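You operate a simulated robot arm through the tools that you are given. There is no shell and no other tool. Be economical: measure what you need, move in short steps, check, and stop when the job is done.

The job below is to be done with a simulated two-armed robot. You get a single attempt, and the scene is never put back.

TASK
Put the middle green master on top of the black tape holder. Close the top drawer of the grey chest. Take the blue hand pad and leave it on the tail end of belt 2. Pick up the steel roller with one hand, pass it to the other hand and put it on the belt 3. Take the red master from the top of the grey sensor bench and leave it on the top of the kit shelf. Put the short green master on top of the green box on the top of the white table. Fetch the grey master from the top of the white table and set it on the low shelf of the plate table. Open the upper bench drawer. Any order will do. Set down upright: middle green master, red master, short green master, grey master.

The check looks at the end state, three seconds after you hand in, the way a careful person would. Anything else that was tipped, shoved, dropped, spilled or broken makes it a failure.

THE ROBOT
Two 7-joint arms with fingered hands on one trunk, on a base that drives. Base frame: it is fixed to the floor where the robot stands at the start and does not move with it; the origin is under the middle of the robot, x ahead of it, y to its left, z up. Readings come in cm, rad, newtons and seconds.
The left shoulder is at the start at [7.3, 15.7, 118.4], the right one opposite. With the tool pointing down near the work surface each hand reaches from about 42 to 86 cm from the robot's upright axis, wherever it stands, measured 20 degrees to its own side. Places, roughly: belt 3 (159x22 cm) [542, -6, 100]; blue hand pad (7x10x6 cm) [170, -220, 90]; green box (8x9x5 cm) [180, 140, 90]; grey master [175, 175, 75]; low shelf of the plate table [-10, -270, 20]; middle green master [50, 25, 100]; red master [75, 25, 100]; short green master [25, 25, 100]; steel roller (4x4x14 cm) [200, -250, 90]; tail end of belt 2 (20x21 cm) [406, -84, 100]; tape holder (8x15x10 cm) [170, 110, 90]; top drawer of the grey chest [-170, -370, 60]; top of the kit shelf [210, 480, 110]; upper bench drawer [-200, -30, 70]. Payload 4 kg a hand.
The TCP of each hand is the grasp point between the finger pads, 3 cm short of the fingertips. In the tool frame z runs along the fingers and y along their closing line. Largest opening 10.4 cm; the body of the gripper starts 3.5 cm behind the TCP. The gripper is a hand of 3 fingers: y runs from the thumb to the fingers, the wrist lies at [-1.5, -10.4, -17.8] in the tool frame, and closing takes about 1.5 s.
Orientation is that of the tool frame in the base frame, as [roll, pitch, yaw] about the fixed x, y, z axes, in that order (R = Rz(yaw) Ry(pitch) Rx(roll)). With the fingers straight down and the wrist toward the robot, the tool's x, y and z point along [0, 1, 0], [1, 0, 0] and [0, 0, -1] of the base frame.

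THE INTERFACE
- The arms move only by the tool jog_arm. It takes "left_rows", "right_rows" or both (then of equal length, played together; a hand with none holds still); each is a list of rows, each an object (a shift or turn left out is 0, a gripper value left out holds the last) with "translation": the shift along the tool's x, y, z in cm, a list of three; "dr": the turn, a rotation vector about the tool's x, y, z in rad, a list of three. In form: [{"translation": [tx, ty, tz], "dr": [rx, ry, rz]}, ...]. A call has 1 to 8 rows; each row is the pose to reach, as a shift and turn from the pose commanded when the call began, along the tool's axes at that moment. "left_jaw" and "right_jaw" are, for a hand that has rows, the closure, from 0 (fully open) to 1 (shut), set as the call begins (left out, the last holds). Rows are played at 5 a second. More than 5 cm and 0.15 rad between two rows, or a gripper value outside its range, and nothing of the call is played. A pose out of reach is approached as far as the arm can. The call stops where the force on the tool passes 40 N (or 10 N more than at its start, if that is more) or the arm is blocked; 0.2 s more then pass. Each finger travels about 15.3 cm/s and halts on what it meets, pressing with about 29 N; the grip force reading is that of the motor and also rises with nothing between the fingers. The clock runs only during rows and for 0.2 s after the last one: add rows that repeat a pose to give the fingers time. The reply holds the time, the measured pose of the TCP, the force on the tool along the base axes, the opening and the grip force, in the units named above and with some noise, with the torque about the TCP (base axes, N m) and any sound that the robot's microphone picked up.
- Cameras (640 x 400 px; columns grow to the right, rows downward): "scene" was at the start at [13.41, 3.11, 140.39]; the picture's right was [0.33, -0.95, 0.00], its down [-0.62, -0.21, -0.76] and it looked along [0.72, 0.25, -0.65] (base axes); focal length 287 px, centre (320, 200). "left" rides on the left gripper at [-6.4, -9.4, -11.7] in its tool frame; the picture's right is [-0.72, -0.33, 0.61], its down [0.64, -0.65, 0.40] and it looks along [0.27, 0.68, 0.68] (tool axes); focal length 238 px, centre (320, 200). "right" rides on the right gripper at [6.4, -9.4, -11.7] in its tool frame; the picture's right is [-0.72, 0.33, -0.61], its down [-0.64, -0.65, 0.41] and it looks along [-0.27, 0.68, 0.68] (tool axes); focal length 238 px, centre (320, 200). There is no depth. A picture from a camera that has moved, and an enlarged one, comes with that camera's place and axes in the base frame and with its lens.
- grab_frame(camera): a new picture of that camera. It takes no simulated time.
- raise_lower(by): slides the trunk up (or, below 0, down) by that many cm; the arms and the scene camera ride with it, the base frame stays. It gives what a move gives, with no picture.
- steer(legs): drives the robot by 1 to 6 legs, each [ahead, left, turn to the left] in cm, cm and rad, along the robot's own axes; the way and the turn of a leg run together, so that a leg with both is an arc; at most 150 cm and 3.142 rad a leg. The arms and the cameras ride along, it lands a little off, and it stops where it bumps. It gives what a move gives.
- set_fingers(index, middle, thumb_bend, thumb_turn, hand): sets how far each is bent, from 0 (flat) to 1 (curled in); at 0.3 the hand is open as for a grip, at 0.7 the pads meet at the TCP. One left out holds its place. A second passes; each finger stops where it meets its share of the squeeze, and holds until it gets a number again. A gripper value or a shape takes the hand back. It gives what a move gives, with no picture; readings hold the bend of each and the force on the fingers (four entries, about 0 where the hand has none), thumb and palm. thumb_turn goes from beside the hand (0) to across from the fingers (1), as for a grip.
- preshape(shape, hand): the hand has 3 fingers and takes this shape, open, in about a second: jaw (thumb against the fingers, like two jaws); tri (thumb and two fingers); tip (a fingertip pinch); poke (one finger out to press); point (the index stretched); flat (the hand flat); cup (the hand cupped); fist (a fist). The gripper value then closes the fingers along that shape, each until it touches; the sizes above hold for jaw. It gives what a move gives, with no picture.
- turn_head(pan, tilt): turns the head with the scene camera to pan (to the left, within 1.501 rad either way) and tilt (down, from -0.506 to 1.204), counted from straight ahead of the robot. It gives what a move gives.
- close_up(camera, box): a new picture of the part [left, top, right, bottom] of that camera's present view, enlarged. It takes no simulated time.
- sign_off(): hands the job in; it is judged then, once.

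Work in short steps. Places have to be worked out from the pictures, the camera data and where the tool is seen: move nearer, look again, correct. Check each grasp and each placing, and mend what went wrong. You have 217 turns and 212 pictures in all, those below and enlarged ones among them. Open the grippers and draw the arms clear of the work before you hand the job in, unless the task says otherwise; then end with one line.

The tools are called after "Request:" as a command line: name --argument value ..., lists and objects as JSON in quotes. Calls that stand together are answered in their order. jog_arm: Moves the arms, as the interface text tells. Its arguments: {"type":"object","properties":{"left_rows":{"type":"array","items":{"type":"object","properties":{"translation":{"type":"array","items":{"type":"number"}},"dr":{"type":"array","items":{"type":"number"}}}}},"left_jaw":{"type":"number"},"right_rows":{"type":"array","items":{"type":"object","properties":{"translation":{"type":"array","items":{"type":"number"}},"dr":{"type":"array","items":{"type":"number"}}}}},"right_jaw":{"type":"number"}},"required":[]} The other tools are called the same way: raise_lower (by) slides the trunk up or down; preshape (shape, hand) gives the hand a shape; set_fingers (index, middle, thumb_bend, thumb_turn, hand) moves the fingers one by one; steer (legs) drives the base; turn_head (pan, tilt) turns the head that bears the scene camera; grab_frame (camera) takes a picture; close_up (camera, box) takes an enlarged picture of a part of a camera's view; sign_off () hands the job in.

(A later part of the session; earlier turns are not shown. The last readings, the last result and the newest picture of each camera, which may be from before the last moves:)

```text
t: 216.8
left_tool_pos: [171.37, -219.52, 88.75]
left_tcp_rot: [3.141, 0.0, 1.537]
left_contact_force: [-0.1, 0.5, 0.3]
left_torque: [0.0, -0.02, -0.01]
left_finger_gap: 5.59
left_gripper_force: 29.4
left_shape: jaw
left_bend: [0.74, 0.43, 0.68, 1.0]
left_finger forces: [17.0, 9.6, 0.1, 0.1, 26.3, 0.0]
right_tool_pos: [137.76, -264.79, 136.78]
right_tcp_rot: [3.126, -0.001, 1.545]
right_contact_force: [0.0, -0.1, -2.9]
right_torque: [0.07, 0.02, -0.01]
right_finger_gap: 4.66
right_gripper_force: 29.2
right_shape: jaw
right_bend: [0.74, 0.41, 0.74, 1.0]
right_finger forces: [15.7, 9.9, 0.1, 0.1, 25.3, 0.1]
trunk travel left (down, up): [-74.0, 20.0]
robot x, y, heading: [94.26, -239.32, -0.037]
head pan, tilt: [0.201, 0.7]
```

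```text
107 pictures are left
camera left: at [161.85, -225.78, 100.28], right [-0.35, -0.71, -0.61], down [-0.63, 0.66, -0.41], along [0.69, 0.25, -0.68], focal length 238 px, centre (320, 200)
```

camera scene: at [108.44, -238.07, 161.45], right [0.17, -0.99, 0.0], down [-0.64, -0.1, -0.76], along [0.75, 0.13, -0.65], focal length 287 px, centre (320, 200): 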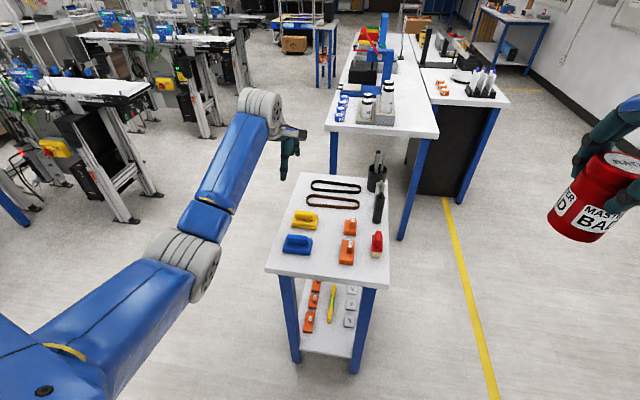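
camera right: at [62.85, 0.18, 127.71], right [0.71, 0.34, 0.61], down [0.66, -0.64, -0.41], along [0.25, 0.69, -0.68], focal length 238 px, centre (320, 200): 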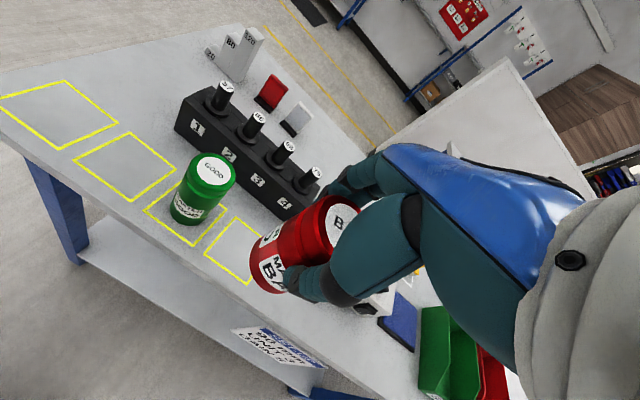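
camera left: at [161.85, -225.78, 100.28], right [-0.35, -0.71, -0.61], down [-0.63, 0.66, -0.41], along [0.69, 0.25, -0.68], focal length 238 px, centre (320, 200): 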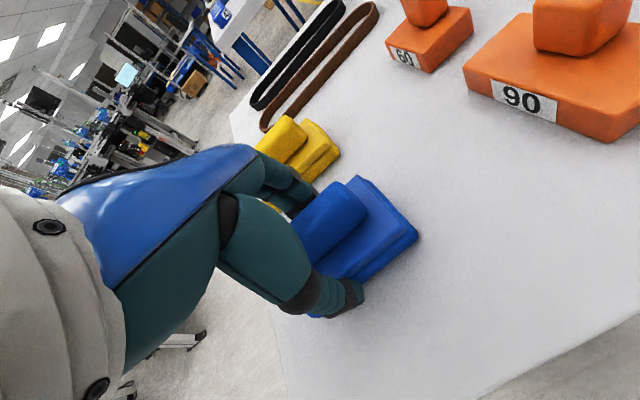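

The pad is gripped with balanced loads, so I'll lift and see whether it hangs well.

Request:
jog_arm --left_rows '[{"translation": [0, 0, -1]}, {"translation": [0, 0, -3]}, {"translation": [0, 0, -6]}, {"translation": [0, 0, -10]}, {"translation": [0, 0, -14]}, {"translation": [0, 0, -18]}, {"translation": [0, 0, -22]}, {"translation": [0, 0, -26]}]'

Request:
grab_frame --camera "left"

Request:
grab_frame --camera "scene"

```text
t: 218.6
left_tool_pos: [171.37, -219.89, 114.9]
left_tcp_rot: [3.141, -0.001, 1.538]
left_contact_force: [0.3, 0.2, -0.6]
left_torque: [-0.01, -0.02, -0.01]
left_finger_gap: 5.54
left_gripper_force: 29.7
left_shape: jaw
left_bend: [0.74, 0.43, 0.68, 1.0]
left_finger forces: [16.7, 9.5, 0.0, 0.1, 26.3, 0.0]
right_tool_pos: [137.66, -264.65, 136.77]
right_tcp_rot: [3.129, 0.0, 1.545]
right_contact_force: [-0.3, -0.5, -3.5]
right_torque: [0.04, 0.03, 0.0]
right_finger_gap: 4.7
right_gripper_force: 28.5
right_shape: jaw
right_bend: [0.74, 0.41, 0.74, 1.0]
right_finger forces: [15.7, 9.9, 0.0, 0.0, 25.3, 0.1]
trunk travel left (down, up): [-74.0, 20.0]
robot x, y, heading: [94.5, -239.41, -0.039]
head pan, tilt: [0.201, 0.7]
```

```text
106 pictures are left
camera left: at [161.79, -226.09, 126.36], right [-0.35, -0.71, -0.61], down [-0.63, 0.66, -0.41], along [0.69, 0.25, -0.68], focal length 238 px, centre (320, 200)
```

left: 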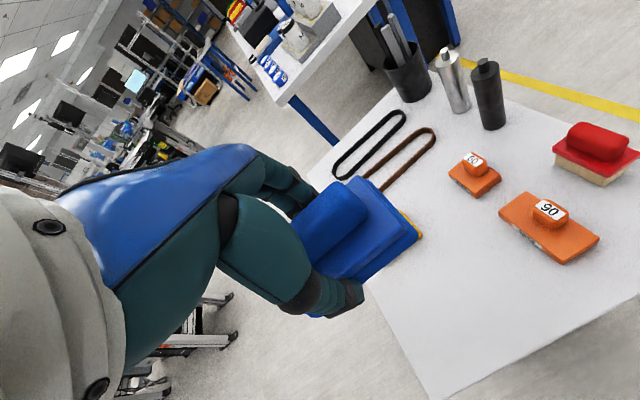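

```text
105 pictures are left
camera scene: at [108.34, -237.97, 154.46], right [0.16, -0.99, 0.0], down [-0.64, -0.1, -0.76], along [0.75, 0.13, -0.65], focal length 287 px, centre (320, 200)
```

scene: 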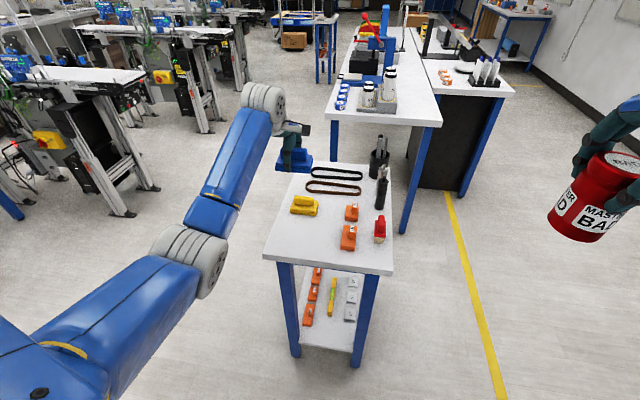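

The pad is held. I'll drive north into the aisle and then east toward the belts for a closer look.

Request:
raise_lower --by 10

Request:
steer --legs '[[0, 75, 0.037], [120, 0, 0]]'

Request:
turn_head --pan 0.35 --tilt 0.35

Request:
grab_frame --camera "scene"

```text
t: 219.9
left_tool_pos: [171.45, -219.97, 124.78]
left_tcp_rot: [3.14, 0.003, 1.539]
left_contact_force: [-0.4, -0.4, 0.0]
left_torque: [-0.05, 0.02, 0.01]
left_finger_gap: 5.55
left_gripper_force: 28.9
left_shape: jaw
left_bend: [0.74, 0.43, 0.68, 1.0]
left_finger forces: [16.7, 9.5, 0.0, 0.0, 26.2, 0.0]
right_tool_pos: [137.68, -264.74, 146.72]
right_tcp_rot: [3.128, -0.001, 1.545]
right_contact_force: [0.0, -0.4, -2.8]
right_torque: [-0.01, -0.01, 0.03]
right_finger_gap: 4.67
right_gripper_force: 29.1
right_shape: jaw
right_bend: [0.74, 0.41, 0.74, 1.0]
right_finger forces: [15.6, 9.9, 0.0, 0.0, 25.3, 0.0]
trunk travel left (down, up): [-84.0, 10.0]
robot x, y, heading: [94.52, -239.01, -0.032]
head pan, tilt: [0.201, 0.7]
```

```text
t: 229.6
left_tool_pos: [290.44, -144.59, 125.04]
left_tcp_rot: [3.138, -0.001, 1.551]
left_contact_force: [0.1, 0.6, 0.3]
left_torque: [0.01, -0.02, 0.02]
left_finger_gap: 5.54
left_gripper_force: 28.9
left_shape: jaw
left_bend: [0.74, 0.43, 0.68, 1.0]
left_finger forces: [16.8, 9.5, 0.0, 0.0, 26.2, 0.0]
right_tool_pos: [257.26, -189.78, 146.9]
right_tcp_rot: [3.126, -0.001, 1.557]
right_contact_force: [-0.4, 0.1, -3.0]
right_torque: [0.04, 0.02, 0.01]
right_finger_gap: 4.65
right_gripper_force: 28.8
right_shape: jaw
right_bend: [0.74, 0.41, 0.74, 1.0]
right_finger forces: [15.6, 10.0, 0.0, 0.0, 25.2, 0.0]
trunk travel left (down, up): [-84.0, 10.0]
robot x, y, heading: [213.82, -164.82, -0.029]
head pan, tilt: [0.201, 0.7]
```

```text
t: 230.4
left_tool_pos: [290.27, -144.66, 124.9]
left_tcp_rot: [3.138, 0.0, 1.551]
left_contact_force: [-0.6, 0.1, 0.7]
left_torque: [0.02, 0.0, -0.01]
left_finger_gap: 5.54
left_gripper_force: 28.5
left_shape: jaw
left_bend: [0.74, 0.43, 0.68, 1.0]
left_finger forces: [16.9, 9.5, 0.1, 0.1, 26.5, 0.0]
right_tool_pos: [257.18, -189.85, 146.92]
right_tcp_rot: [3.128, -0.001, 1.555]
right_contact_force: [0.6, -0.8, -3.9]
right_torque: [0.02, 0.01, -0.01]
right_finger_gap: 4.66
right_gripper_force: 29.6
right_shape: jaw
right_bend: [0.74, 0.41, 0.74, 1.0]
right_finger forces: [15.9, 10.0, 0.0, 0.1, 25.6, 0.0]
trunk travel left (down, up): [-84.0, 10.0]
robot x, y, heading: [213.94, -164.73, -0.023]
head pan, tilt: [0.351, 0.351]
```

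```text
104 pictures are left
camera scene: at [228.24, -161.88, 167.59], right [0.32, -0.95, 0.0], down [-0.33, -0.11, -0.94], along [0.89, 0.3, -0.35], focal length 287 px, centre (320, 200)
```

scene: 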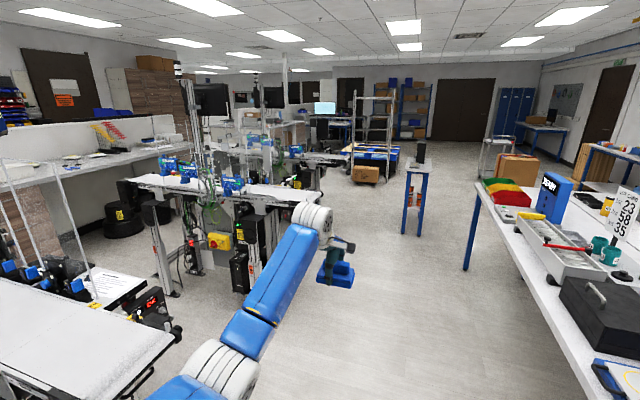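

Belt 2 runs along y at x≈406 with its south (tail) end near y≈-84. I'll drive east to x≈424, staying south of it, and look before turning.

Request:
steer --legs '[[100, -3, 0.01], [108, -3, 0.01]]'

Request:
turn_head --pan 1.4 --tilt 0.5

Request:
grab_frame --camera "scene"

```text
t: 240.7
left_tool_pos: [495.35, -152.11, 125.03]
left_tcp_rot: [3.135, 0.002, 1.568]
left_contact_force: [-0.2, -0.2, 0.4]
left_torque: [-0.01, 0.01, 0.02]
left_finger_gap: 5.54
left_gripper_force: 29.4
left_shape: jaw
left_bend: [0.74, 0.43, 0.68, 1.0]
left_finger forces: [16.9, 9.5, 0.0, 0.0, 26.5, 0.0]
right_tool_pos: [462.81, -197.6, 147.02]
right_tcp_rot: [3.125, 0.0, 1.573]
right_contact_force: [0.1, 0.1, -4.1]
right_torque: [0.01, 0.04, -0.04]
right_finger_gap: 4.68
right_gripper_force: 29.4
right_shape: jaw
right_bend: [0.74, 0.41, 0.74, 1.0]
right_finger forces: [15.8, 10.0, 0.0, 0.0, 25.5, 0.0]
trunk travel left (down, up): [-84.0, 10.0]
robot x, y, heading: [419.37, -173.49, -0.002]
head pan, tilt: [0.351, 0.351]
```

```text
t: 242.0
left_tool_pos: [495.45, -151.95, 125.12]
left_tcp_rot: [3.136, 0.002, 1.567]
left_contact_force: [1.3, 0.6, -0.5]
left_torque: [0.04, 0.02, -0.02]
left_finger_gap: 5.52
left_gripper_force: 28.8
left_shape: jaw
left_bend: [0.74, 0.43, 0.68, 1.0]
left_finger forces: [17.0, 9.6, 0.0, 0.1, 26.5, 0.1]
right_tool_pos: [462.89, -197.64, 147.06]
right_tcp_rot: [3.124, 0.0, 1.573]
right_contact_force: [0.2, -0.3, -3.2]
right_torque: [0.03, 0.01, -0.01]
right_finger_gap: 4.65
right_gripper_force: 29.4
right_shape: jaw
right_bend: [0.74, 0.41, 0.74, 1.0]
right_finger forces: [15.8, 10.0, 0.1, 0.1, 25.6, 0.0]
trunk travel left (down, up): [-84.0, 10.0]
robot x, y, heading: [419.06, -173.03, -0.008]
head pan, tilt: [1.4, 0.499]
```

```text
103 pictures are left
camera scene: at [426.58, -164.42, 166.26], right [0.98, -0.18, 0.0], down [-0.09, -0.47, -0.88], along [0.15, 0.86, -0.48], focal length 287 px, centre (320, 200)
```

scene: 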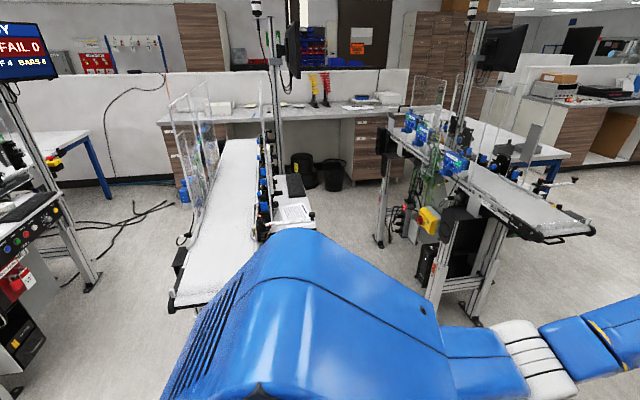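

Belt 2's white near end is at about (403..406, -97..-84), clear of clutter. I'll turn left to face it and look with both cameras.

Request:
steer --legs '[[0, 0, 1.575]]'

Request:
turn_head --pan 0.2 --tilt 0.7

Request:
grab_frame --camera "scene"

Request:
grab_frame --camera "left"

```text
t: 246.2
left_tool_pos: [397.14, -97.63, 125.18]
left_tcp_rot: [3.136, 0.0, -3.131]
left_contact_force: [-0.2, 0.1, -0.5]
left_torque: [0.0, -0.01, 0.0]
left_finger_gap: 5.51
left_gripper_force: 29.0
left_shape: jaw
left_bend: [0.74, 0.43, 0.68, 1.0]
left_finger forces: [16.7, 9.3, 0.0, 0.1, 25.9, 0.0]
right_tool_pos: [443.18, -129.57, 146.9]
right_tcp_rot: [3.124, 0.0, -3.127]
right_contact_force: [0.3, -0.4, -4.0]
right_torque: [-0.02, 0.03, 0.0]
right_finger_gap: 4.62
right_gripper_force: 29.1
right_shape: jaw
right_bend: [0.74, 0.41, 0.74, 1.0]
right_finger forces: [15.6, 9.5, 0.0, 0.0, 24.4, 0.1]
trunk travel left (down, up): [-84.0, 10.0]
robot x, y, heading: [419.44, -173.36, 1.578]
head pan, tilt: [1.4, 0.499]
```

```text
t: 247.6
left_tool_pos: [397.04, -97.77, 125.21]
left_tcp_rot: [3.135, -0.001, -3.13]
left_contact_force: [0.4, -0.4, -1.4]
left_torque: [-0.02, 0.03, -0.02]
left_finger_gap: 5.48
left_gripper_force: 28.9
left_shape: jaw
left_bend: [0.74, 0.43, 0.68, 1.0]
left_finger forces: [16.9, 9.3, 0.1, 0.1, 26.2, 0.0]
right_tool_pos: [443.11, -129.75, 147.01]
right_tcp_rot: [3.123, 0.001, -3.128]
right_contact_force: [0.0, -0.2, -3.5]
right_torque: [-0.04, 0.02, -0.01]
right_finger_gap: 4.66
right_gripper_force: 29.2
right_shape: jaw
right_bend: [0.74, 0.41, 0.74, 1.0]
right_finger forces: [15.7, 9.9, 0.0, 0.0, 25.1, 0.1]
trunk travel left (down, up): [-84.0, 10.0]
robot x, y, heading: [419.63, -173.51, 1.575]
head pan, tilt: [0.201, 0.7]
```

```text
102 pictures are left
camera scene: at [417.84, -159.32, 164.45], right [0.98, 0.21, 0.0], down [0.13, -0.63, -0.76], along [-0.16, 0.75, -0.65], focal length 287 px, centre (320, 200)
```

scene: 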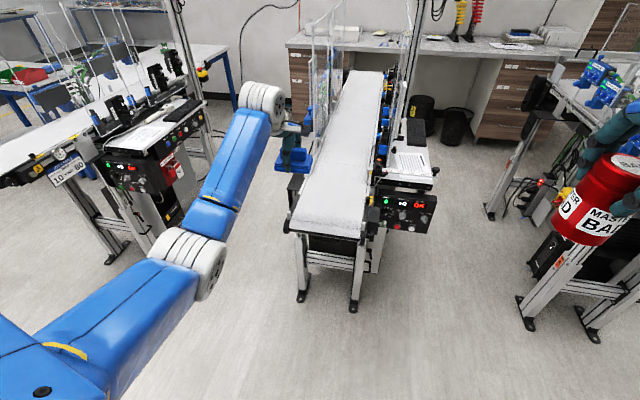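

```text
101 pictures are left
camera left: at [403.56, -107.25, 136.63], right [0.72, -0.31, -0.62], down [-0.63, -0.66, -0.41], along [-0.27, 0.69, -0.67], focal length 238 px, centre (320, 200)
```

left: 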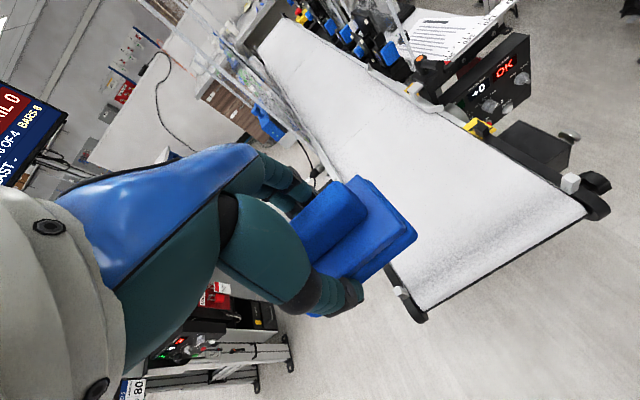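

Belt 2's end spans x≈395–418 and ends at y≈-98, with its surface at z≈98–100. I'll drive forward 14 and right 8 to put the pad over the tail, then lower with the trunk.

Request:
steer --legs '[[14, -8.5, 0]]'

Request:
raise_lower --by -18

Request:
grab_frame --camera "scene"

Request:
grab_frame --camera "left"

```text
t: 249.1
left_tool_pos: [403.67, -84.27, 125.29]
left_tcp_rot: [3.13, 0.009, -3.129]
left_contact_force: [-0.4, 1.1, -0.9]
left_torque: [0.01, -0.02, -0.04]
left_finger_gap: 5.49
left_gripper_force: 28.5
left_shape: jaw
left_bend: [0.74, 0.43, 0.68, 1.0]
left_finger forces: [16.9, 9.4, 0.0, 0.0, 26.2, 0.0]
right_tool_pos: [449.57, -116.23, 147.57]
right_tcp_rot: [3.119, 0.013, -3.124]
right_contact_force: [-0.1, -1.0, -3.2]
right_torque: [-0.06, 0.02, 0.02]
right_finger_gap: 4.6
right_gripper_force: 28.5
right_shape: jaw
right_bend: [0.74, 0.41, 0.74, 1.0]
right_finger forces: [15.6, 9.9, 0.1, 0.0, 25.1, 0.0]
trunk travel left (down, up): [-84.0, 10.0]
robot x, y, heading: [427.55, -158.93, 1.58]
head pan, tilt: [0.201, 0.7]
```

```text
t: 251.1
left_tool_pos: [405.18, -84.15, 107.44]
left_tcp_rot: [3.131, 0.0, -3.13]
left_contact_force: [-0.3, -0.3, -1.2]
left_torque: [0.04, 0.0, -0.05]
left_finger_gap: 5.49
left_gripper_force: 28.5
left_shape: jaw
left_bend: [0.74, 0.43, 0.68, 1.0]
left_finger forces: [16.7, 9.4, 0.0, 0.0, 26.1, 0.0]
right_tool_pos: [451.38, -115.92, 129.18]
right_tcp_rot: [3.12, 0.0, -3.124]
right_contact_force: [-0.1, -1.4, -3.3]
right_torque: [-0.04, 0.04, -0.04]
right_finger_gap: 4.62
right_gripper_force: 28.9
right_shape: jaw
right_bend: [0.74, 0.41, 0.74, 1.0]
right_finger forces: [15.6, 10.0, 0.0, 0.0, 25.0, 0.1]
trunk travel left (down, up): [-66.0, 28.0]
robot x, y, heading: [427.29, -159.73, 1.577]
head pan, tilt: [0.201, 0.7]
```

```text
100 pictures are left
camera scene: at [426.19, -145.42, 146.47], right [0.98, 0.21, 0.0], down [0.13, -0.63, -0.76], along [-0.16, 0.75, -0.65], focal length 287 px, centre (320, 200)
```

scene: 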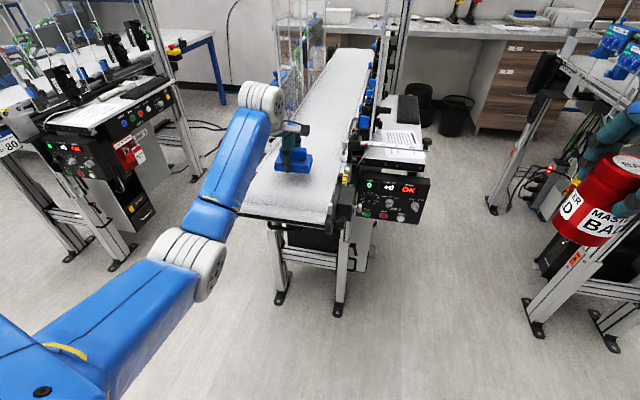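

```text
99 pictures are left
camera left: at [411.77, -93.55, 118.8], right [0.72, -0.31, -0.62], down [-0.63, -0.66, -0.41], along [-0.28, 0.69, -0.67], focal length 238 px, centre (320, 200)
```

left: 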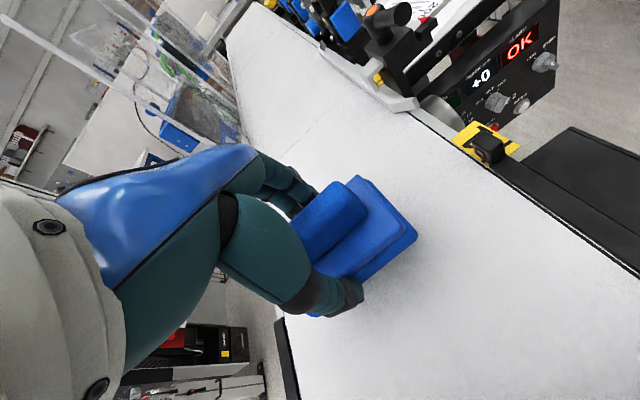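

The pad is above the belt tail. I'll lower gently until it touches.

Request:
jog_arm --left_rows '[{"translation": [0, 0, 1.5]}, {"translation": [0, 0, 2.5]}, {"translation": [0, 0, 3.2]}, {"translation": [0, 0, 3.2]}]'

Request:
close_up --camera "scene" --box '[230, 100, 380, 240]'

```text
t: 252.1
left_tool_pos: [405.23, -84.06, 103.98]
left_tcp_rot: [3.133, 0.0, -3.129]
left_contact_force: [-0.3, 0.3, -1.5]
left_torque: [0.0, 0.02, -0.01]
left_finger_gap: 5.5
left_gripper_force: 29.3
left_shape: jaw
left_bend: [0.74, 0.43, 0.68, 1.0]
left_finger forces: [16.8, 9.4, 0.1, 0.0, 26.1, 0.2]
right_tool_pos: [451.44, -116.01, 129.03]
right_tcp_rot: [3.122, -0.001, -3.126]
right_contact_force: [0.3, -0.3, -4.1]
right_torque: [-0.03, 0.03, -0.01]
right_finger_gap: 4.64
right_gripper_force: 29.0
right_shape: jaw
right_bend: [0.74, 0.41, 0.74, 1.0]
right_finger forces: [15.7, 9.9, 0.1, 0.0, 25.1, 0.0]
trunk travel left (down, up): [-66.0, 28.0]
robot x, y, heading: [427.75, -159.05, 1.58]
head pan, tilt: [0.201, 0.7]
```

```text
2.86 times, centred on (305, 170) of scene
camera zoom: at [426.22, -145.36, 146.46], right [0.98, 0.21, 0.0], down [0.13, -0.63, -0.76], along [-0.16, 0.75, -0.65], focal length 820 px, centre (363, 286)
```

zoom: 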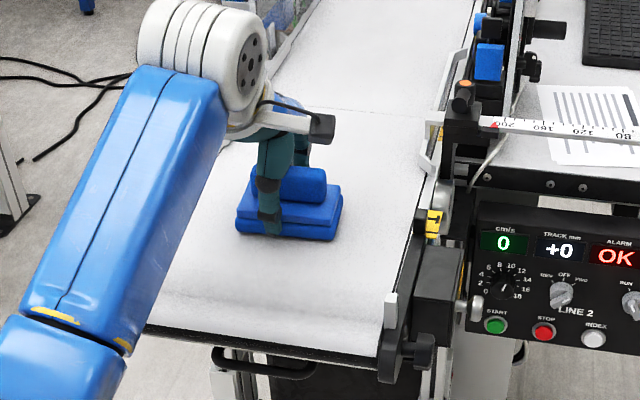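

The panel reads "LINE 2", which confirms the belt. There's no contact yet, so I'll go on lowering in small steps.

Request:
jog_arm --left_rows '[{"translation": [0, 0, 0.4]}, {"translation": [0, 0, 0.8]}, {"translation": [0, 0, 1.1]}, {"translation": [0, 0, 1.1]}]'

```text
t: 253.1
left_tool_pos: [405.28, -84.13, 103.54]
left_tcp_rot: [3.122, 0.0, -3.131]
left_contact_force: [-1.7, 3.9, 24.5]
left_torque: [0.13, 0.03, 0.08]
left_finger_gap: 5.56
left_gripper_force: 28.9
left_shape: jaw
left_bend: [0.74, 0.43, 0.7, 1.0]
left_finger forces: [20.6, 12.3, 0.0, 0.0, 27.8, 0.1]
right_tool_pos: [451.49, -116.16, 129.31]
right_tcp_rot: [3.119, -0.002, -3.126]
right_contact_force: [0.4, 0.0, -3.9]
right_torque: [-0.03, 0.05, -0.03]
right_finger_gap: 4.62
right_gripper_force: 29.0
right_shape: jaw
right_bend: [0.74, 0.41, 0.74, 1.0]
right_finger forces: [15.7, 9.8, 0.0, 0.0, 25.2, 0.0]
trunk travel left (down, up): [-66.0, 28.0]
robot x, y, heading: [427.31, -159.31, 1.578]
head pan, tilt: [0.201, 0.7]
```

Contact at 24 N. I'll ease up slightly, release, and rise.

Request:
jog_arm --left_rows '[{"translation": [0, 0, -0.6]}, {"translation": [0, 0, -0.6]}, {"translation": [0, 0, -0.6]}, {"translation": [0, 0, -0.6]}, {"translation": [0, 0, -0.6]}, {"translation": [0, 0, -4]}, {"translation": [0, 0, -8.5]}, {"translation": [0, 0, -13]}]' --left_jaw 0

Request:
grab_frame --camera "left"

Request:
grab_frame --camera "scene"

```text
t: 254.8
left_tool_pos: [405.05, -84.16, 116.13]
left_tcp_rot: [3.132, 0.001, -3.13]
left_contact_force: [0.0, -0.5, -0.1]
left_torque: [0.0, -0.01, -0.03]
left_finger_gap: 10.35
left_gripper_force: 0.0
left_shape: jaw
left_bend: [0.3, 0.3, 0.3, 0.98]
left_finger forces: [0.0, 0.0, 0.0, 0.0, 0.0, 0.1]
right_tool_pos: [451.4, -115.92, 129.12]
right_tcp_rot: [3.121, 0.0, -3.127]
right_contact_force: [-0.8, -0.2, -2.6]
right_torque: [-0.06, 0.01, 0.0]
right_finger_gap: 4.63
right_gripper_force: 29.0
right_shape: jaw
right_bend: [0.74, 0.41, 0.74, 1.0]
right_finger forces: [15.7, 10.0, 0.0, 0.0, 25.1, 0.0]
trunk travel left (down, up): [-66.0, 28.0]
robot x, y, heading: [427.54, -159.4, 1.579]
head pan, tilt: [0.201, 0.7]
```

```text
97 pictures are left
camera left: at [411.58, -93.51, 127.58], right [0.72, -0.31, -0.62], down [-0.63, -0.66, -0.41], along [-0.28, 0.69, -0.67], focal length 238 px, centre (320, 200)
```

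left: 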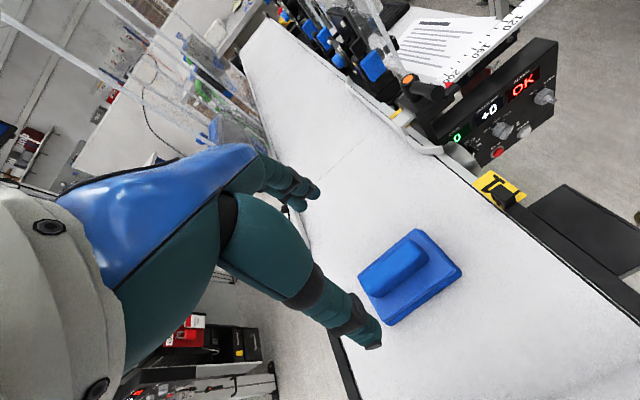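

```text
96 pictures are left
camera scene: at [426.18, -145.42, 146.46], right [0.98, 0.21, 0.0], down [0.13, -0.63, -0.76], along [-0.16, 0.75, -0.65], focal length 287 px, centre (320, 200)
```

scene: 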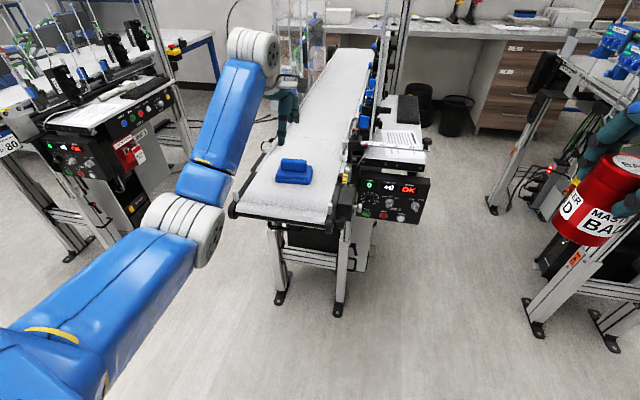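

The pad rests at about (406.7, -84.8) on belt 2's tail. I'll retract the left arm, then drive the long way round west and north toward the kit shelf with the red master.

Request:
jog_arm --left_rows '[{"translation": [0, -4, -2]}, {"translation": [0, -8, -4]}, {"translation": [0, -12, -6]}, {"translation": [0, -16, -8]}, {"translation": [0, -20, -9]}, {"translation": [0, -24, -10]}]'

Request:
steer --legs '[[-8, 0, 0], [0, 150, 0], [0, 150, 0], [100, 0, 0], [0, 150, 0], [0, 70, 0]]'

Request:
steer --legs '[[140, 0, 0], [140, 0, 0]]'

Request:
turn_head --pan -0.9 --tilt 0.3

Request:
grab_frame --camera "scene"

```text
t: 256.2
left_tool_pos: [405.29, -108.49, 125.98]
left_tcp_rot: [3.132, -0.001, -3.126]
left_contact_force: [-0.6, -0.5, 0.1]
left_torque: [0.02, 0.02, -0.03]
left_finger_gap: 10.36
left_gripper_force: 0.1
left_shape: jaw
left_bend: [0.3, 0.3, 0.3, 0.98]
left_finger forces: [0.1, 0.0, 0.1, 0.1, 0.0, 0.1]
right_tool_pos: [451.2, -116.08, 129.3]
right_tcp_rot: [3.12, 0.0, -3.126]
right_contact_force: [0.1, 0.6, -3.1]
right_torque: [-0.05, -0.01, 0.03]
right_finger_gap: 4.62
right_gripper_force: 28.9
right_shape: jaw
right_bend: [0.74, 0.41, 0.74, 1.0]
right_finger forces: [15.5, 9.9, 0.1, 0.0, 25.0, 0.0]
trunk travel left (down, up): [-66.0, 28.0]
robot x, y, heading: [427.55, -159.02, 1.575]
head pan, tilt: [0.201, 0.7]
```

```text
t: 286.5
left_tool_pos: [-111.49, -17.93, 126.03]
left_tcp_rot: [3.13, -0.004, -3.136]
left_contact_force: [0.4, -1.1, 0.4]
left_torque: [-0.02, 0.04, 0.01]
left_finger_gap: 10.35
left_gripper_force: 0.0
left_shape: jaw
left_bend: [0.3, 0.3, 0.3, 0.98]
left_finger forces: [0.0, 0.0, 0.0, 0.0, 0.0, 0.0]
right_tool_pos: [-65.58, -26.14, 129.07]
right_tcp_rot: [3.122, -0.005, -3.135]
right_contact_force: [0.9, 0.3, -4.1]
right_torque: [-0.02, 0.05, 0.05]
right_finger_gap: 4.65
right_gripper_force: 29.1
right_shape: jaw
right_bend: [0.74, 0.41, 0.74, 1.0]
right_finger forces: [15.5, 10.0, 0.0, 0.0, 24.9, 0.1]
trunk travel left (down, up): [-66.0, 28.0]
robot x, y, heading: [-90.04, -69.4, 1.567]
head pan, tilt: [0.201, 0.7]
```

```text
t: 299.9
left_tool_pos: [-110.46, 257.1, 125.99]
left_tcp_rot: [3.129, 0.002, 3.14]
left_contact_force: [0.1, -1.0, 0.2]
left_torque: [-0.04, 0.02, 0.02]
left_finger_gap: 10.35
left_gripper_force: 0.0
left_shape: jaw
left_bend: [0.3, 0.3, 0.3, 0.98]
left_finger forces: [0.0, 0.0, 0.0, 0.0, 0.0, 0.1]
right_tool_pos: [-64.7, 248.81, 129.18]
right_tcp_rot: [3.118, 0.0, -3.141]
right_contact_force: [-0.6, 0.2, -2.9]
right_torque: [-0.03, 0.03, -0.01]
right_finger_gap: 4.62
right_gripper_force: 29.1
right_shape: jaw
right_bend: [0.74, 0.41, 0.74, 1.0]
right_finger forces: [15.6, 9.9, 0.1, 0.0, 24.9, 0.0]
trunk travel left (down, up): [-66.0, 28.0]
robot x, y, heading: [-88.79, 206.39, 1.568]
head pan, tilt: [0.201, 0.7]
```

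```text
t: 301.2
left_tool_pos: [-110.62, 257.08, 126.1]
left_tcp_rot: [3.13, 0.002, 3.14]
left_contact_force: [0.0, -0.2, 0.0]
left_torque: [0.01, 0.01, 0.0]
left_finger_gap: 10.39
left_gripper_force: 0.1
left_shape: jaw
left_bend: [0.3, 0.3, 0.3, 0.98]
left_finger forces: [0.1, 0.0, 0.0, 0.1, 0.0, 0.0]
right_tool_pos: [-64.74, 248.74, 129.19]
right_tcp_rot: [3.118, 0.001, -3.139]
right_contact_force: [0.3, -0.1, -4.0]
right_torque: [-0.03, 0.01, 0.0]
right_finger_gap: 4.65
right_gripper_force: 28.4
right_shape: jaw
right_bend: [0.74, 0.41, 0.74, 1.0]
right_finger forces: [15.6, 10.0, 0.0, 0.1, 25.0, 0.0]
trunk travel left (down, up): [-66.0, 28.0]
robot x, y, heading: [-88.75, 205.81, 1.565]
head pan, tilt: [-0.901, 0.3]
```

```text
95 pictures are left
camera scene: at [-81.39, 217.29, 150.07], right [0.62, -0.79, 0.0], down [-0.23, -0.19, -0.95], along [0.75, 0.59, -0.3], focal length 287 px, centre (320, 200)
```

scene: 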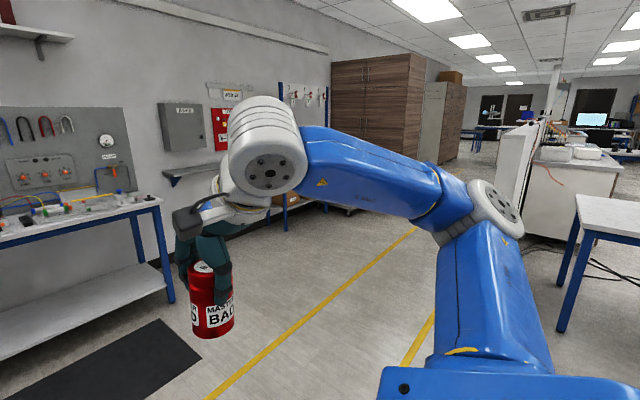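

Driving works well. The kit shelf is to the north-east, so I'll move up to about (190, 360) and look at it.

Request:
steer --legs '[[150, 0, 0], [0, -140, 0], [0, -135, 0]]'

Request:
turn_head --pan 0.0 --tilt 0.35

Request:
grab_frame --camera "scene"

Request:
grab_frame --camera "right"

```text
t: 321.7
left_tool_pos: [168.19, 406.78, 125.97]
left_tcp_rot: [3.13, 0.002, 3.14]
left_contact_force: [0.5, 0.7, 0.3]
left_torque: [0.0, 0.01, 0.02]
left_finger_gap: 10.37
left_gripper_force: 0.0
left_shape: jaw
left_bend: [0.3, 0.3, 0.3, 0.98]
left_finger forces: [0.0, 0.0, 0.0, 0.0, 0.0, 0.1]
right_tool_pos: [213.97, 398.61, 129.17]
right_tcp_rot: [3.12, 0.002, -3.141]
right_contact_force: [-0.1, 0.7, -3.1]
right_torque: [-0.03, -0.01, 0.02]
right_finger_gap: 4.62
right_gripper_force: 28.9
right_shape: jaw
right_bend: [0.74, 0.41, 0.74, 1.0]
right_finger forces: [15.5, 10.0, 0.0, 0.1, 25.0, 0.1]
trunk travel left (down, up): [-66.0, 28.0]
robot x, y, heading: [190.22, 355.51, 1.568]
head pan, tilt: [-0.901, 0.3]
```

```text
t: 322.9
left_tool_pos: [168.35, 406.76, 126.22]
left_tcp_rot: [3.128, -0.001, 3.14]
left_contact_force: [-0.1, 0.4, 0.3]
left_torque: [0.0, -0.03, 0.01]
left_finger_gap: 10.39
left_gripper_force: 0.0
left_shape: jaw
left_bend: [0.3, 0.3, 0.3, 0.98]
left_finger forces: [0.1, 0.0, 0.0, 0.0, 0.0, 0.0]
right_tool_pos: [214.25, 398.41, 129.25]
right_tcp_rot: [3.121, 0.0, -3.139]
right_contact_force: [-0.4, 0.5, -2.5]
right_torque: [-0.04, 0.01, 0.0]
right_finger_gap: 4.62
right_gripper_force: 29.4
right_shape: jaw
right_bend: [0.74, 0.41, 0.74, 1.0]
right_finger forces: [15.7, 9.9, 0.0, 0.0, 25.1, 0.0]
trunk travel left (down, up): [-66.0, 28.0]
robot x, y, heading: [190.09, 355.67, 1.564]
head pan, tilt: [0.0, 0.351]
```

```text
94 pictures are left
camera scene: at [190.22, 370.7, 149.6], right [1.0, -0.01, 0.0], down [0.0, -0.35, -0.94], along [0.01, 0.94, -0.35], focal length 287 px, centre (320, 200)
```

scene: 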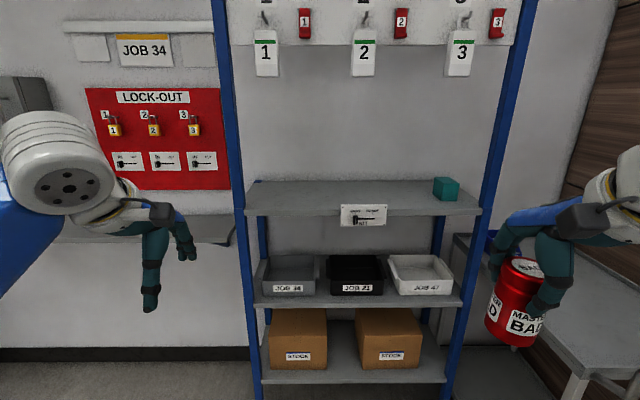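

```text
93 pictures are left
camera right: at [207.81, 388.63, 140.61], right [0.72, 0.31, 0.62], down [0.64, -0.64, -0.42], along [0.27, 0.7, -0.66], focal length 238 px, centre (320, 200)
```

right: 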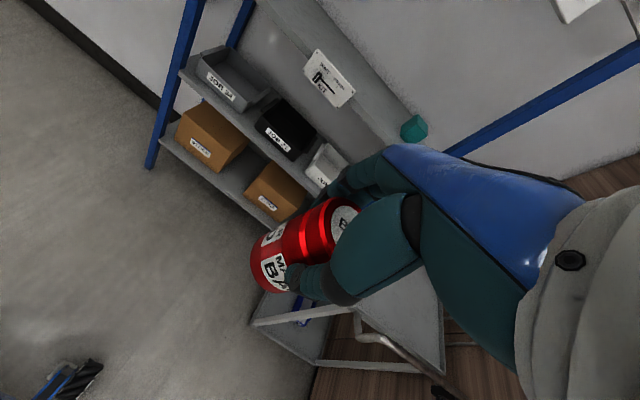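

The kit shelf top is at z≈110, y≈464–501, x≈166–247, with a teal block at x≈242. I'll drive up so the right hand can reach (222, 480).

Request:
steer --legs '[[54, -8, 0]]'

Request:
jog_arm --right_rows '[{"translation": [0, 4.5, 0], "dr": [0.02, 0, 0]}, {"translation": [0, 9, 0], "dr": [0.02, 0, 0]}, {"translation": [0, 13.5, 0], "dr": [0.02, 0, 0]}, {"translation": [0, 18, 0], "dr": [0.02, 0, 0]}, {"translation": [0, 22.5, 0], "dr": [0.02, 0, 0]}, {"translation": [0, 27, 0], "dr": [0.02, 0, 0]}, {"translation": [0, 28, 4], "dr": [0.02, 0, 0]}, {"translation": [0, 28, 6], "dr": [0.02, 0, 0]}]'

Request:
grab_frame --camera "scene"

Request:
grab_frame --camera "right"

```text
t: 326.1
left_tool_pos: [176.24, 461.42, 126.14]
left_tcp_rot: [3.126, 0.001, -3.14]
left_contact_force: [0.0, 0.0, 1.1]
left_torque: [0.01, -0.01, 0.03]
left_finger_gap: 10.41
left_gripper_force: 0.0
left_shape: jaw
left_bend: [0.3, 0.3, 0.3, 0.98]
left_finger forces: [0.0, 0.1, 0.0, 0.0, 0.1, 0.0]
right_tool_pos: [222.24, 453.14, 129.45]
right_tcp_rot: [3.116, 0.001, -3.138]
right_contact_force: [-0.4, -0.9, -3.4]
right_torque: [-0.03, -0.01, 0.02]
right_finger_gap: 4.63
right_gripper_force: 28.8
right_shape: jaw
right_bend: [0.74, 0.41, 0.74, 1.0]
right_finger forces: [15.7, 9.9, 0.1, 0.0, 25.0, 0.0]
trunk travel left (down, up): [-66.0, 28.0]
robot x, y, heading: [197.98, 410.51, 1.57]
head pan, tilt: [0.0, 0.351]
```

```text
t: 327.9
left_tool_pos: [176.63, 461.45, 126.27]
left_tcp_rot: [3.129, 0.0, -3.139]
left_contact_force: [0.5, -0.2, -0.1]
left_torque: [0.02, 0.01, 0.0]
left_finger_gap: 10.39
left_gripper_force: 0.0
left_shape: jaw
left_bend: [0.3, 0.3, 0.3, 0.98]
left_finger forces: [0.0, 0.0, 0.0, 0.0, 0.1, 0.0]
right_tool_pos: [222.19, 481.55, 123.77]
right_tcp_rot: [3.139, 0.001, -3.136]
right_contact_force: [0.0, 0.3, -4.6]
right_torque: [0.01, 0.05, -0.01]
right_finger_gap: 4.59
right_gripper_force: 29.2
right_shape: jaw
right_bend: [0.74, 0.41, 0.74, 1.0]
right_finger forces: [15.3, 10.0, 0.0, 0.0, 24.8, 0.0]
trunk travel left (down, up): [-66.0, 28.0]
robot x, y, heading: [198.03, 410.8, 1.566]
head pan, tilt: [0.0, 0.351]
```

```text
92 pictures are left
camera scene: at [198.57, 425.73, 149.59], right [1.0, 0.0, 0.0], down [0.0, -0.35, -0.94], along [0.0, 0.94, -0.35], focal length 287 px, centre (320, 200)
```

scene: 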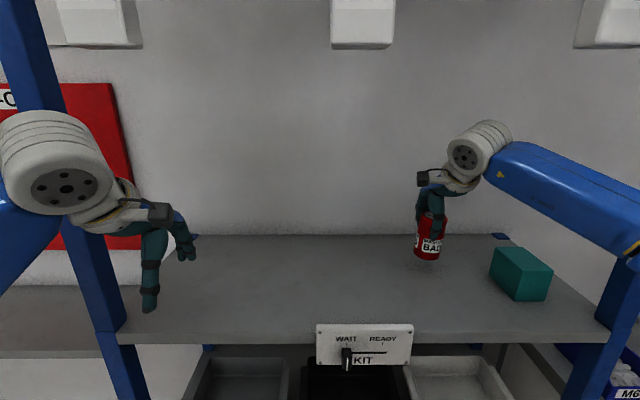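

```text
91 pictures are left
camera right: at [215.9, 471.93, 135.27], right [0.72, 0.33, 0.61], down [0.64, -0.65, -0.41], along [0.27, 0.69, -0.68], focal length 238 px, centre (320, 200)
```

right: 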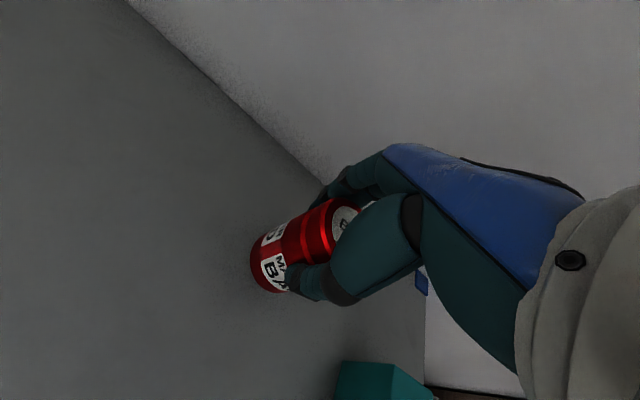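

The red master is over the shelf. I'll lower to near contact and then finely.

Request:
jog_arm --right_rows '[{"translation": [0, 0, 3]}, {"translation": [0, 0, 5.3]}, {"translation": [0, 0, 5.7]}, {"translation": [0, 0, 6.1]}, {"translation": [0, 0, 6.1]}]'

Request:
close_up --camera "scene" --box '[380, 160, 500, 290]'

```text
t: 329.1
left_tool_pos: [175.81, 461.07, 126.15]
left_tcp_rot: [3.125, 0.005, -3.141]
left_contact_force: [-0.1, 0.5, 1.0]
left_torque: [-0.03, -0.01, 0.03]
left_finger_gap: 10.37
left_gripper_force: 0.1
left_shape: jaw
left_bend: [0.3, 0.3, 0.3, 0.98]
left_finger forces: [0.0, 0.1, 0.0, 0.1, 0.0, 0.0]
right_tool_pos: [221.31, 481.22, 118.47]
right_tcp_rot: [3.13, 0.003, -3.136]
right_contact_force: [-8.9, 4.7, 22.3]
right_torque: [0.49, 0.17, 0.17]
right_finger_gap: 4.73
right_gripper_force: 28.3
right_shape: jaw
right_bend: [0.74, 0.37, 0.79, 1.0]
right_finger forces: [16.8, 12.6, 0.0, 0.0, 22.9, 0.0]
trunk travel left (down, up): [-66.0, 28.0]
robot x, y, heading: [198.29, 410.75, 1.574]
head pan, tilt: [0.0, 0.351]
```

```text
3.08 times, centred on (440, 225) of scene
camera zoom: at [197.57, 425.1, 149.65], right [1.0, 0.0, 0.01], down [0.0, -0.34, -0.94], along [0.0, 0.94, -0.34], focal length 883 px, centre (-49, 123)
```

zoom: 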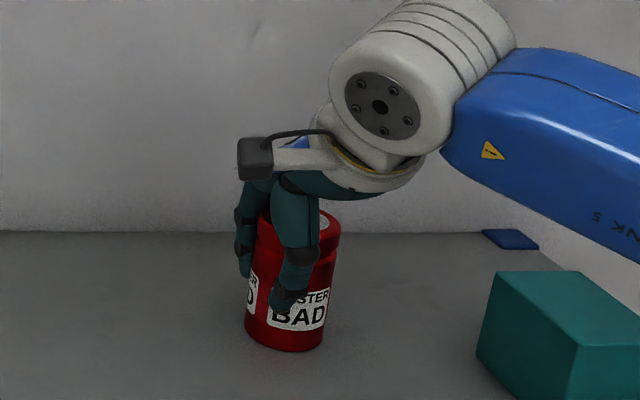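

Contact is a bit firm, so I'll ease up until the load is light and recheck.

Request:
jog_arm --right_rows '[{"translation": [0, 0, -0.5]}, {"translation": [0, 0, -0.8]}, {"translation": [0, 0, -0.8]}]'

Request:
close_up --camera "scene" --box '[380, 160, 500, 290]'

```text
t: 329.9
left_tool_pos: [176.45, 461.28, 126.16]
left_tcp_rot: [3.125, 0.001, -3.14]
left_contact_force: [0.0, 0.4, -0.6]
left_torque: [-0.01, 0.01, 0.01]
left_finger_gap: 10.38
left_gripper_force: 0.2
left_shape: jaw
left_bend: [0.3, 0.3, 0.3, 0.98]
left_finger forces: [0.0, 0.1, 0.1, 0.0, 0.0, 0.0]
right_tool_pos: [222.24, 481.31, 118.52]
right_tcp_rot: [3.14, 0.003, -3.138]
right_contact_force: [-2.6, -0.3, 2.9]
right_torque: [0.0, 0.03, 0.03]
right_finger_gap: 4.52
right_gripper_force: 29.1
right_shape: jaw
right_bend: [0.74, 0.38, 0.78, 1.0]
right_finger forces: [12.8, 10.6, 0.0, 0.0, 23.0, 0.0]
trunk travel left (down, up): [-66.0, 28.0]
robot x, y, heading: [197.81, 410.65, 1.567]
head pan, tilt: [0.0, 0.351]
```

```text
3.08 times, centred on (440, 225) of scene
camera zoom: at [198.26, 425.52, 149.59], right [1.0, 0.0, 0.0], down [0.0, -0.35, -0.94], along [0.0, 0.94, -0.35], focal length 883 px, centre (-49, 123)
```

zoom: 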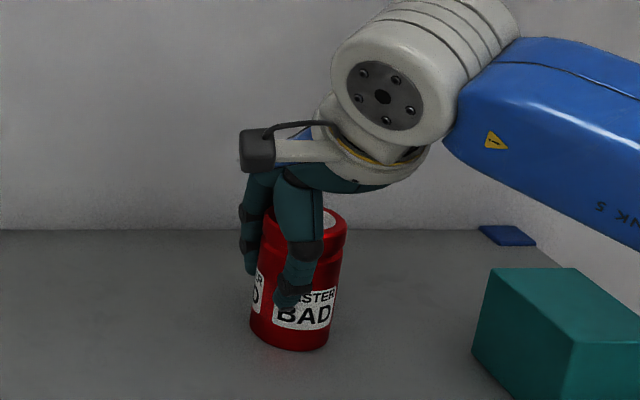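

Load is light now. I'll release, nudge forward, and rise 11 cm before retreating.

Request:
jog_arm --right_rows '[{"translation": [0, 0, 0]}, {"translation": [0, 0, 0]}, {"translation": [0, 0, 0]}, {"translation": [0, 0, 0]}, {"translation": [0, 0, 0]}, {"translation": [0, 0.8, 0]}, {"translation": [0, 0.8, 0]}]' --right_jaw 0

Request:
close_up --camera "scene" --box '[380, 160, 500, 290]'

Request:
jog_arm --right_rows '[{"translation": [0, 0, -4]}, {"translation": [0, 0, -8]}, {"translation": [0, 0, -12]}, {"translation": [0, -4.5, -12]}, {"translation": [0, -9, -12]}, {"translation": [0, -13.5, -12]}, {"translation": [0, -18, -12]}, {"translation": [0, -22, -12]}]'

Request:
grab_frame --camera "scene"

```text
t: 331.5
left_tool_pos: [176.43, 461.33, 126.22]
left_tcp_rot: [3.127, 0.002, -3.138]
left_contact_force: [0.2, 0.1, 0.2]
left_torque: [-0.01, 0.0, -0.01]
left_finger_gap: 10.36
left_gripper_force: 0.0
left_shape: jaw
left_bend: [0.3, 0.3, 0.3, 0.98]
left_finger forces: [0.0, 0.1, 0.1, 0.1, 0.0, 0.0]
right_tool_pos: [222.05, 482.09, 118.68]
right_tcp_rot: [3.14, 0.003, -3.136]
right_contact_force: [-0.3, 0.3, -0.2]
right_torque: [0.01, 0.01, 0.03]
right_finger_gap: 10.35
right_gripper_force: 0.1
right_shape: jaw
right_bend: [0.3, 0.3, 0.3, 0.98]
right_finger forces: [0.0, 0.1, 0.1, 0.0, 0.0, 0.0]
trunk travel left (down, up): [-66.0, 28.0]
robot x, y, heading: [198.13, 410.52, 1.57]
head pan, tilt: [0.0, 0.351]
```

```text
3.08 times, centred on (440, 225) of scene
camera zoom: at [198.34, 425.62, 149.6], right [1.0, 0.0, 0.0], down [0.0, -0.35, -0.94], along [0.0, 0.94, -0.35], focal length 883 px, centre (-49, 123)
```

zoom: 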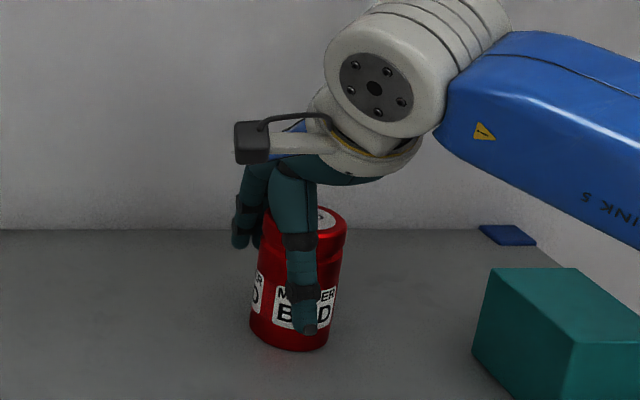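

```text
t: 333.3
left_tool_pos: [176.53, 461.2, 126.37]
left_tcp_rot: [3.124, -0.001, -3.141]
left_contact_force: [-0.2, -0.3, 0.1]
left_torque: [0.01, 0.01, 0.01]
left_finger_gap: 10.38
left_gripper_force: 0.1
left_shape: jaw
left_bend: [0.3, 0.3, 0.3, 0.98]
left_finger forces: [0.0, 0.1, 0.0, 0.0, 0.1, 0.1]
right_tool_pos: [222.29, 459.81, 130.75]
right_tcp_rot: [3.137, 0.003, -3.138]
right_contact_force: [0.4, -0.7, 0.4]
right_torque: [0.02, 0.01, -0.01]
right_finger_gap: 10.38
right_gripper_force: 0.1
right_shape: jaw
right_bend: [0.3, 0.3, 0.3, 0.98]
right_finger forces: [0.0, 0.0, 0.1, 0.1, 0.0, 0.0]
trunk travel left (down, up): [-66.0, 28.0]
robot x, y, heading: [198.28, 410.92, 1.564]
head pan, tilt: [0.0, 0.351]
```

```text
87 pictures are left
camera scene: at [198.4, 425.24, 149.64], right [1.0, 0.0, 0.0], down [0.0, -0.34, -0.94], along [0.0, 0.94, -0.34], focal length 287 px, centre (320, 200)
```

scene: 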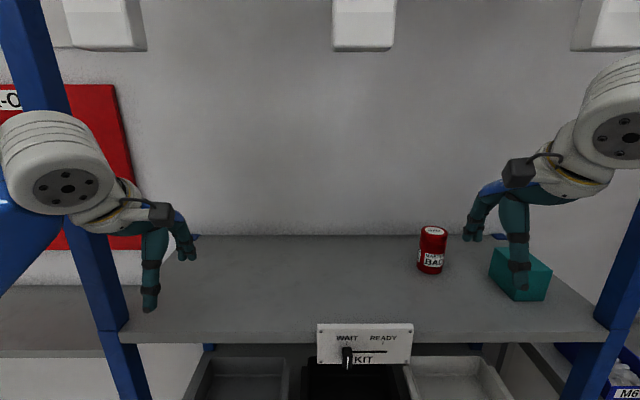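

The red master stands on the kit shelf. I'll drive back round to the west bench to look at its drawers.

Request:
steer --legs '[[-58, 0, 0], [0, 137, 0], [0, 137, 0], [-140, 0, 0], [-140, 0, 0], [0, 0, 1.575]]'

Request:
steer --legs '[[0, 85, 0]]'

Request:
turn_head --pan 0.0 --tilt 0.55

Request:
grab_frame --camera "scene"

```text
t: 366.6
left_tool_pos: [-127.21, 51.11, 126.25]
left_tcp_rot: [3.126, 0.0, -1.509]
left_contact_force: [0.1, -0.4, -0.4]
left_torque: [-0.02, 0.0, -0.02]
left_finger_gap: 10.38
left_gripper_force: 0.0
left_shape: jaw
left_bend: [0.3, 0.3, 0.3, 0.98]
left_finger forces: [0.1, 0.1, 0.1, 0.1, 0.0, 0.0]
right_tool_pos: [-128.64, 96.93, 130.48]
right_tcp_rot: [3.136, -0.002, -1.509]
right_contact_force: [-0.3, -0.2, 0.4]
right_torque: [-0.01, -0.02, -0.01]
right_finger_gap: 10.35
right_gripper_force: 0.0
right_shape: jaw
right_bend: [0.3, 0.3, 0.3, 0.98]
right_finger forces: [0.0, 0.1, 0.1, 0.0, 0.1, 0.0]
trunk travel left (down, up): [-66.0, 28.0]
robot x, y, heading: [-77.87, 75.85, -3.085]
head pan, tilt: [0.0, 0.351]
```

```text
t: 371.1
left_tool_pos: [-123.07, -31.51, 126.3]
left_tcp_rot: [3.124, -0.002, -1.524]
left_contact_force: [0.6, -0.2, 0.1]
left_torque: [-0.02, -0.02, 0.01]
left_finger_gap: 10.41
left_gripper_force: 0.2
left_shape: jaw
left_bend: [0.3, 0.3, 0.3, 0.98]
left_finger forces: [0.1, 0.0, 0.0, 0.0, 0.0, 0.1]
right_tool_pos: [-124.0, 14.29, 130.58]
right_tcp_rot: [3.136, -0.003, -1.519]
right_contact_force: [0.0, 0.6, -0.9]
right_torque: [-0.02, 0.03, 0.0]
right_finger_gap: 10.34
right_gripper_force: 0.2
right_shape: jaw
right_bend: [0.3, 0.3, 0.3, 0.98]
right_finger forces: [0.0, 0.0, 0.0, 0.0, 0.0, 0.0]
trunk travel left (down, up): [-66.0, 28.0]
robot x, y, heading: [-73.71, -7.52, -3.097]
head pan, tilt: [0.0, 0.351]
```

```text
t: 371.8
left_tool_pos: [-122.87, -31.9, 126.36]
left_tcp_rot: [3.124, -0.001, -1.522]
left_contact_force: [-0.3, -0.6, 0.3]
left_torque: [0.01, 0.01, -0.01]
left_finger_gap: 10.38
left_gripper_force: 0.0
left_shape: jaw
left_bend: [0.3, 0.3, 0.3, 0.98]
left_finger forces: [0.1, 0.0, 0.1, 0.0, 0.1, 0.0]
right_tool_pos: [-123.72, 13.92, 130.61]
right_tcp_rot: [3.134, 0.0, -1.518]
right_contact_force: [0.0, -0.3, -0.2]
right_torque: [0.02, 0.01, -0.02]
right_finger_gap: 10.38
right_gripper_force: 0.1
right_shape: jaw
right_bend: [0.3, 0.3, 0.3, 0.98]
right_finger forces: [0.0, 0.0, 0.0, 0.0, 0.0, 0.1]
trunk travel left (down, up): [-66.0, 28.0]
robot x, y, heading: [-73.93, -7.67, -3.099]
head pan, tilt: [0.0, 0.55]
```

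```text
86 pictures are left
camera scene: at [-87.92, -8.1, 147.78], right [-0.05, 1.0, 0.0], down [0.52, 0.02, -0.85], along [-0.85, -0.04, -0.52], focal length 287 px, centre (320, 200)
```

scene: 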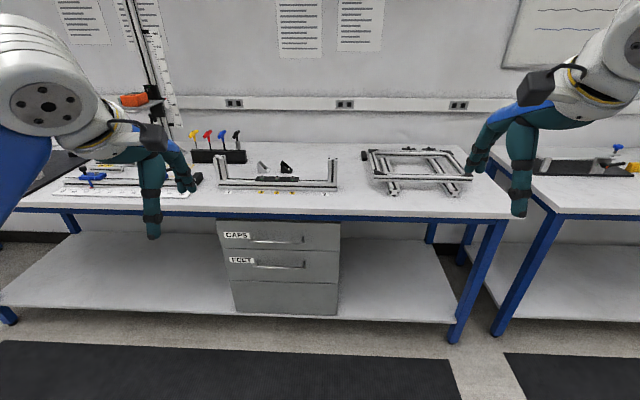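

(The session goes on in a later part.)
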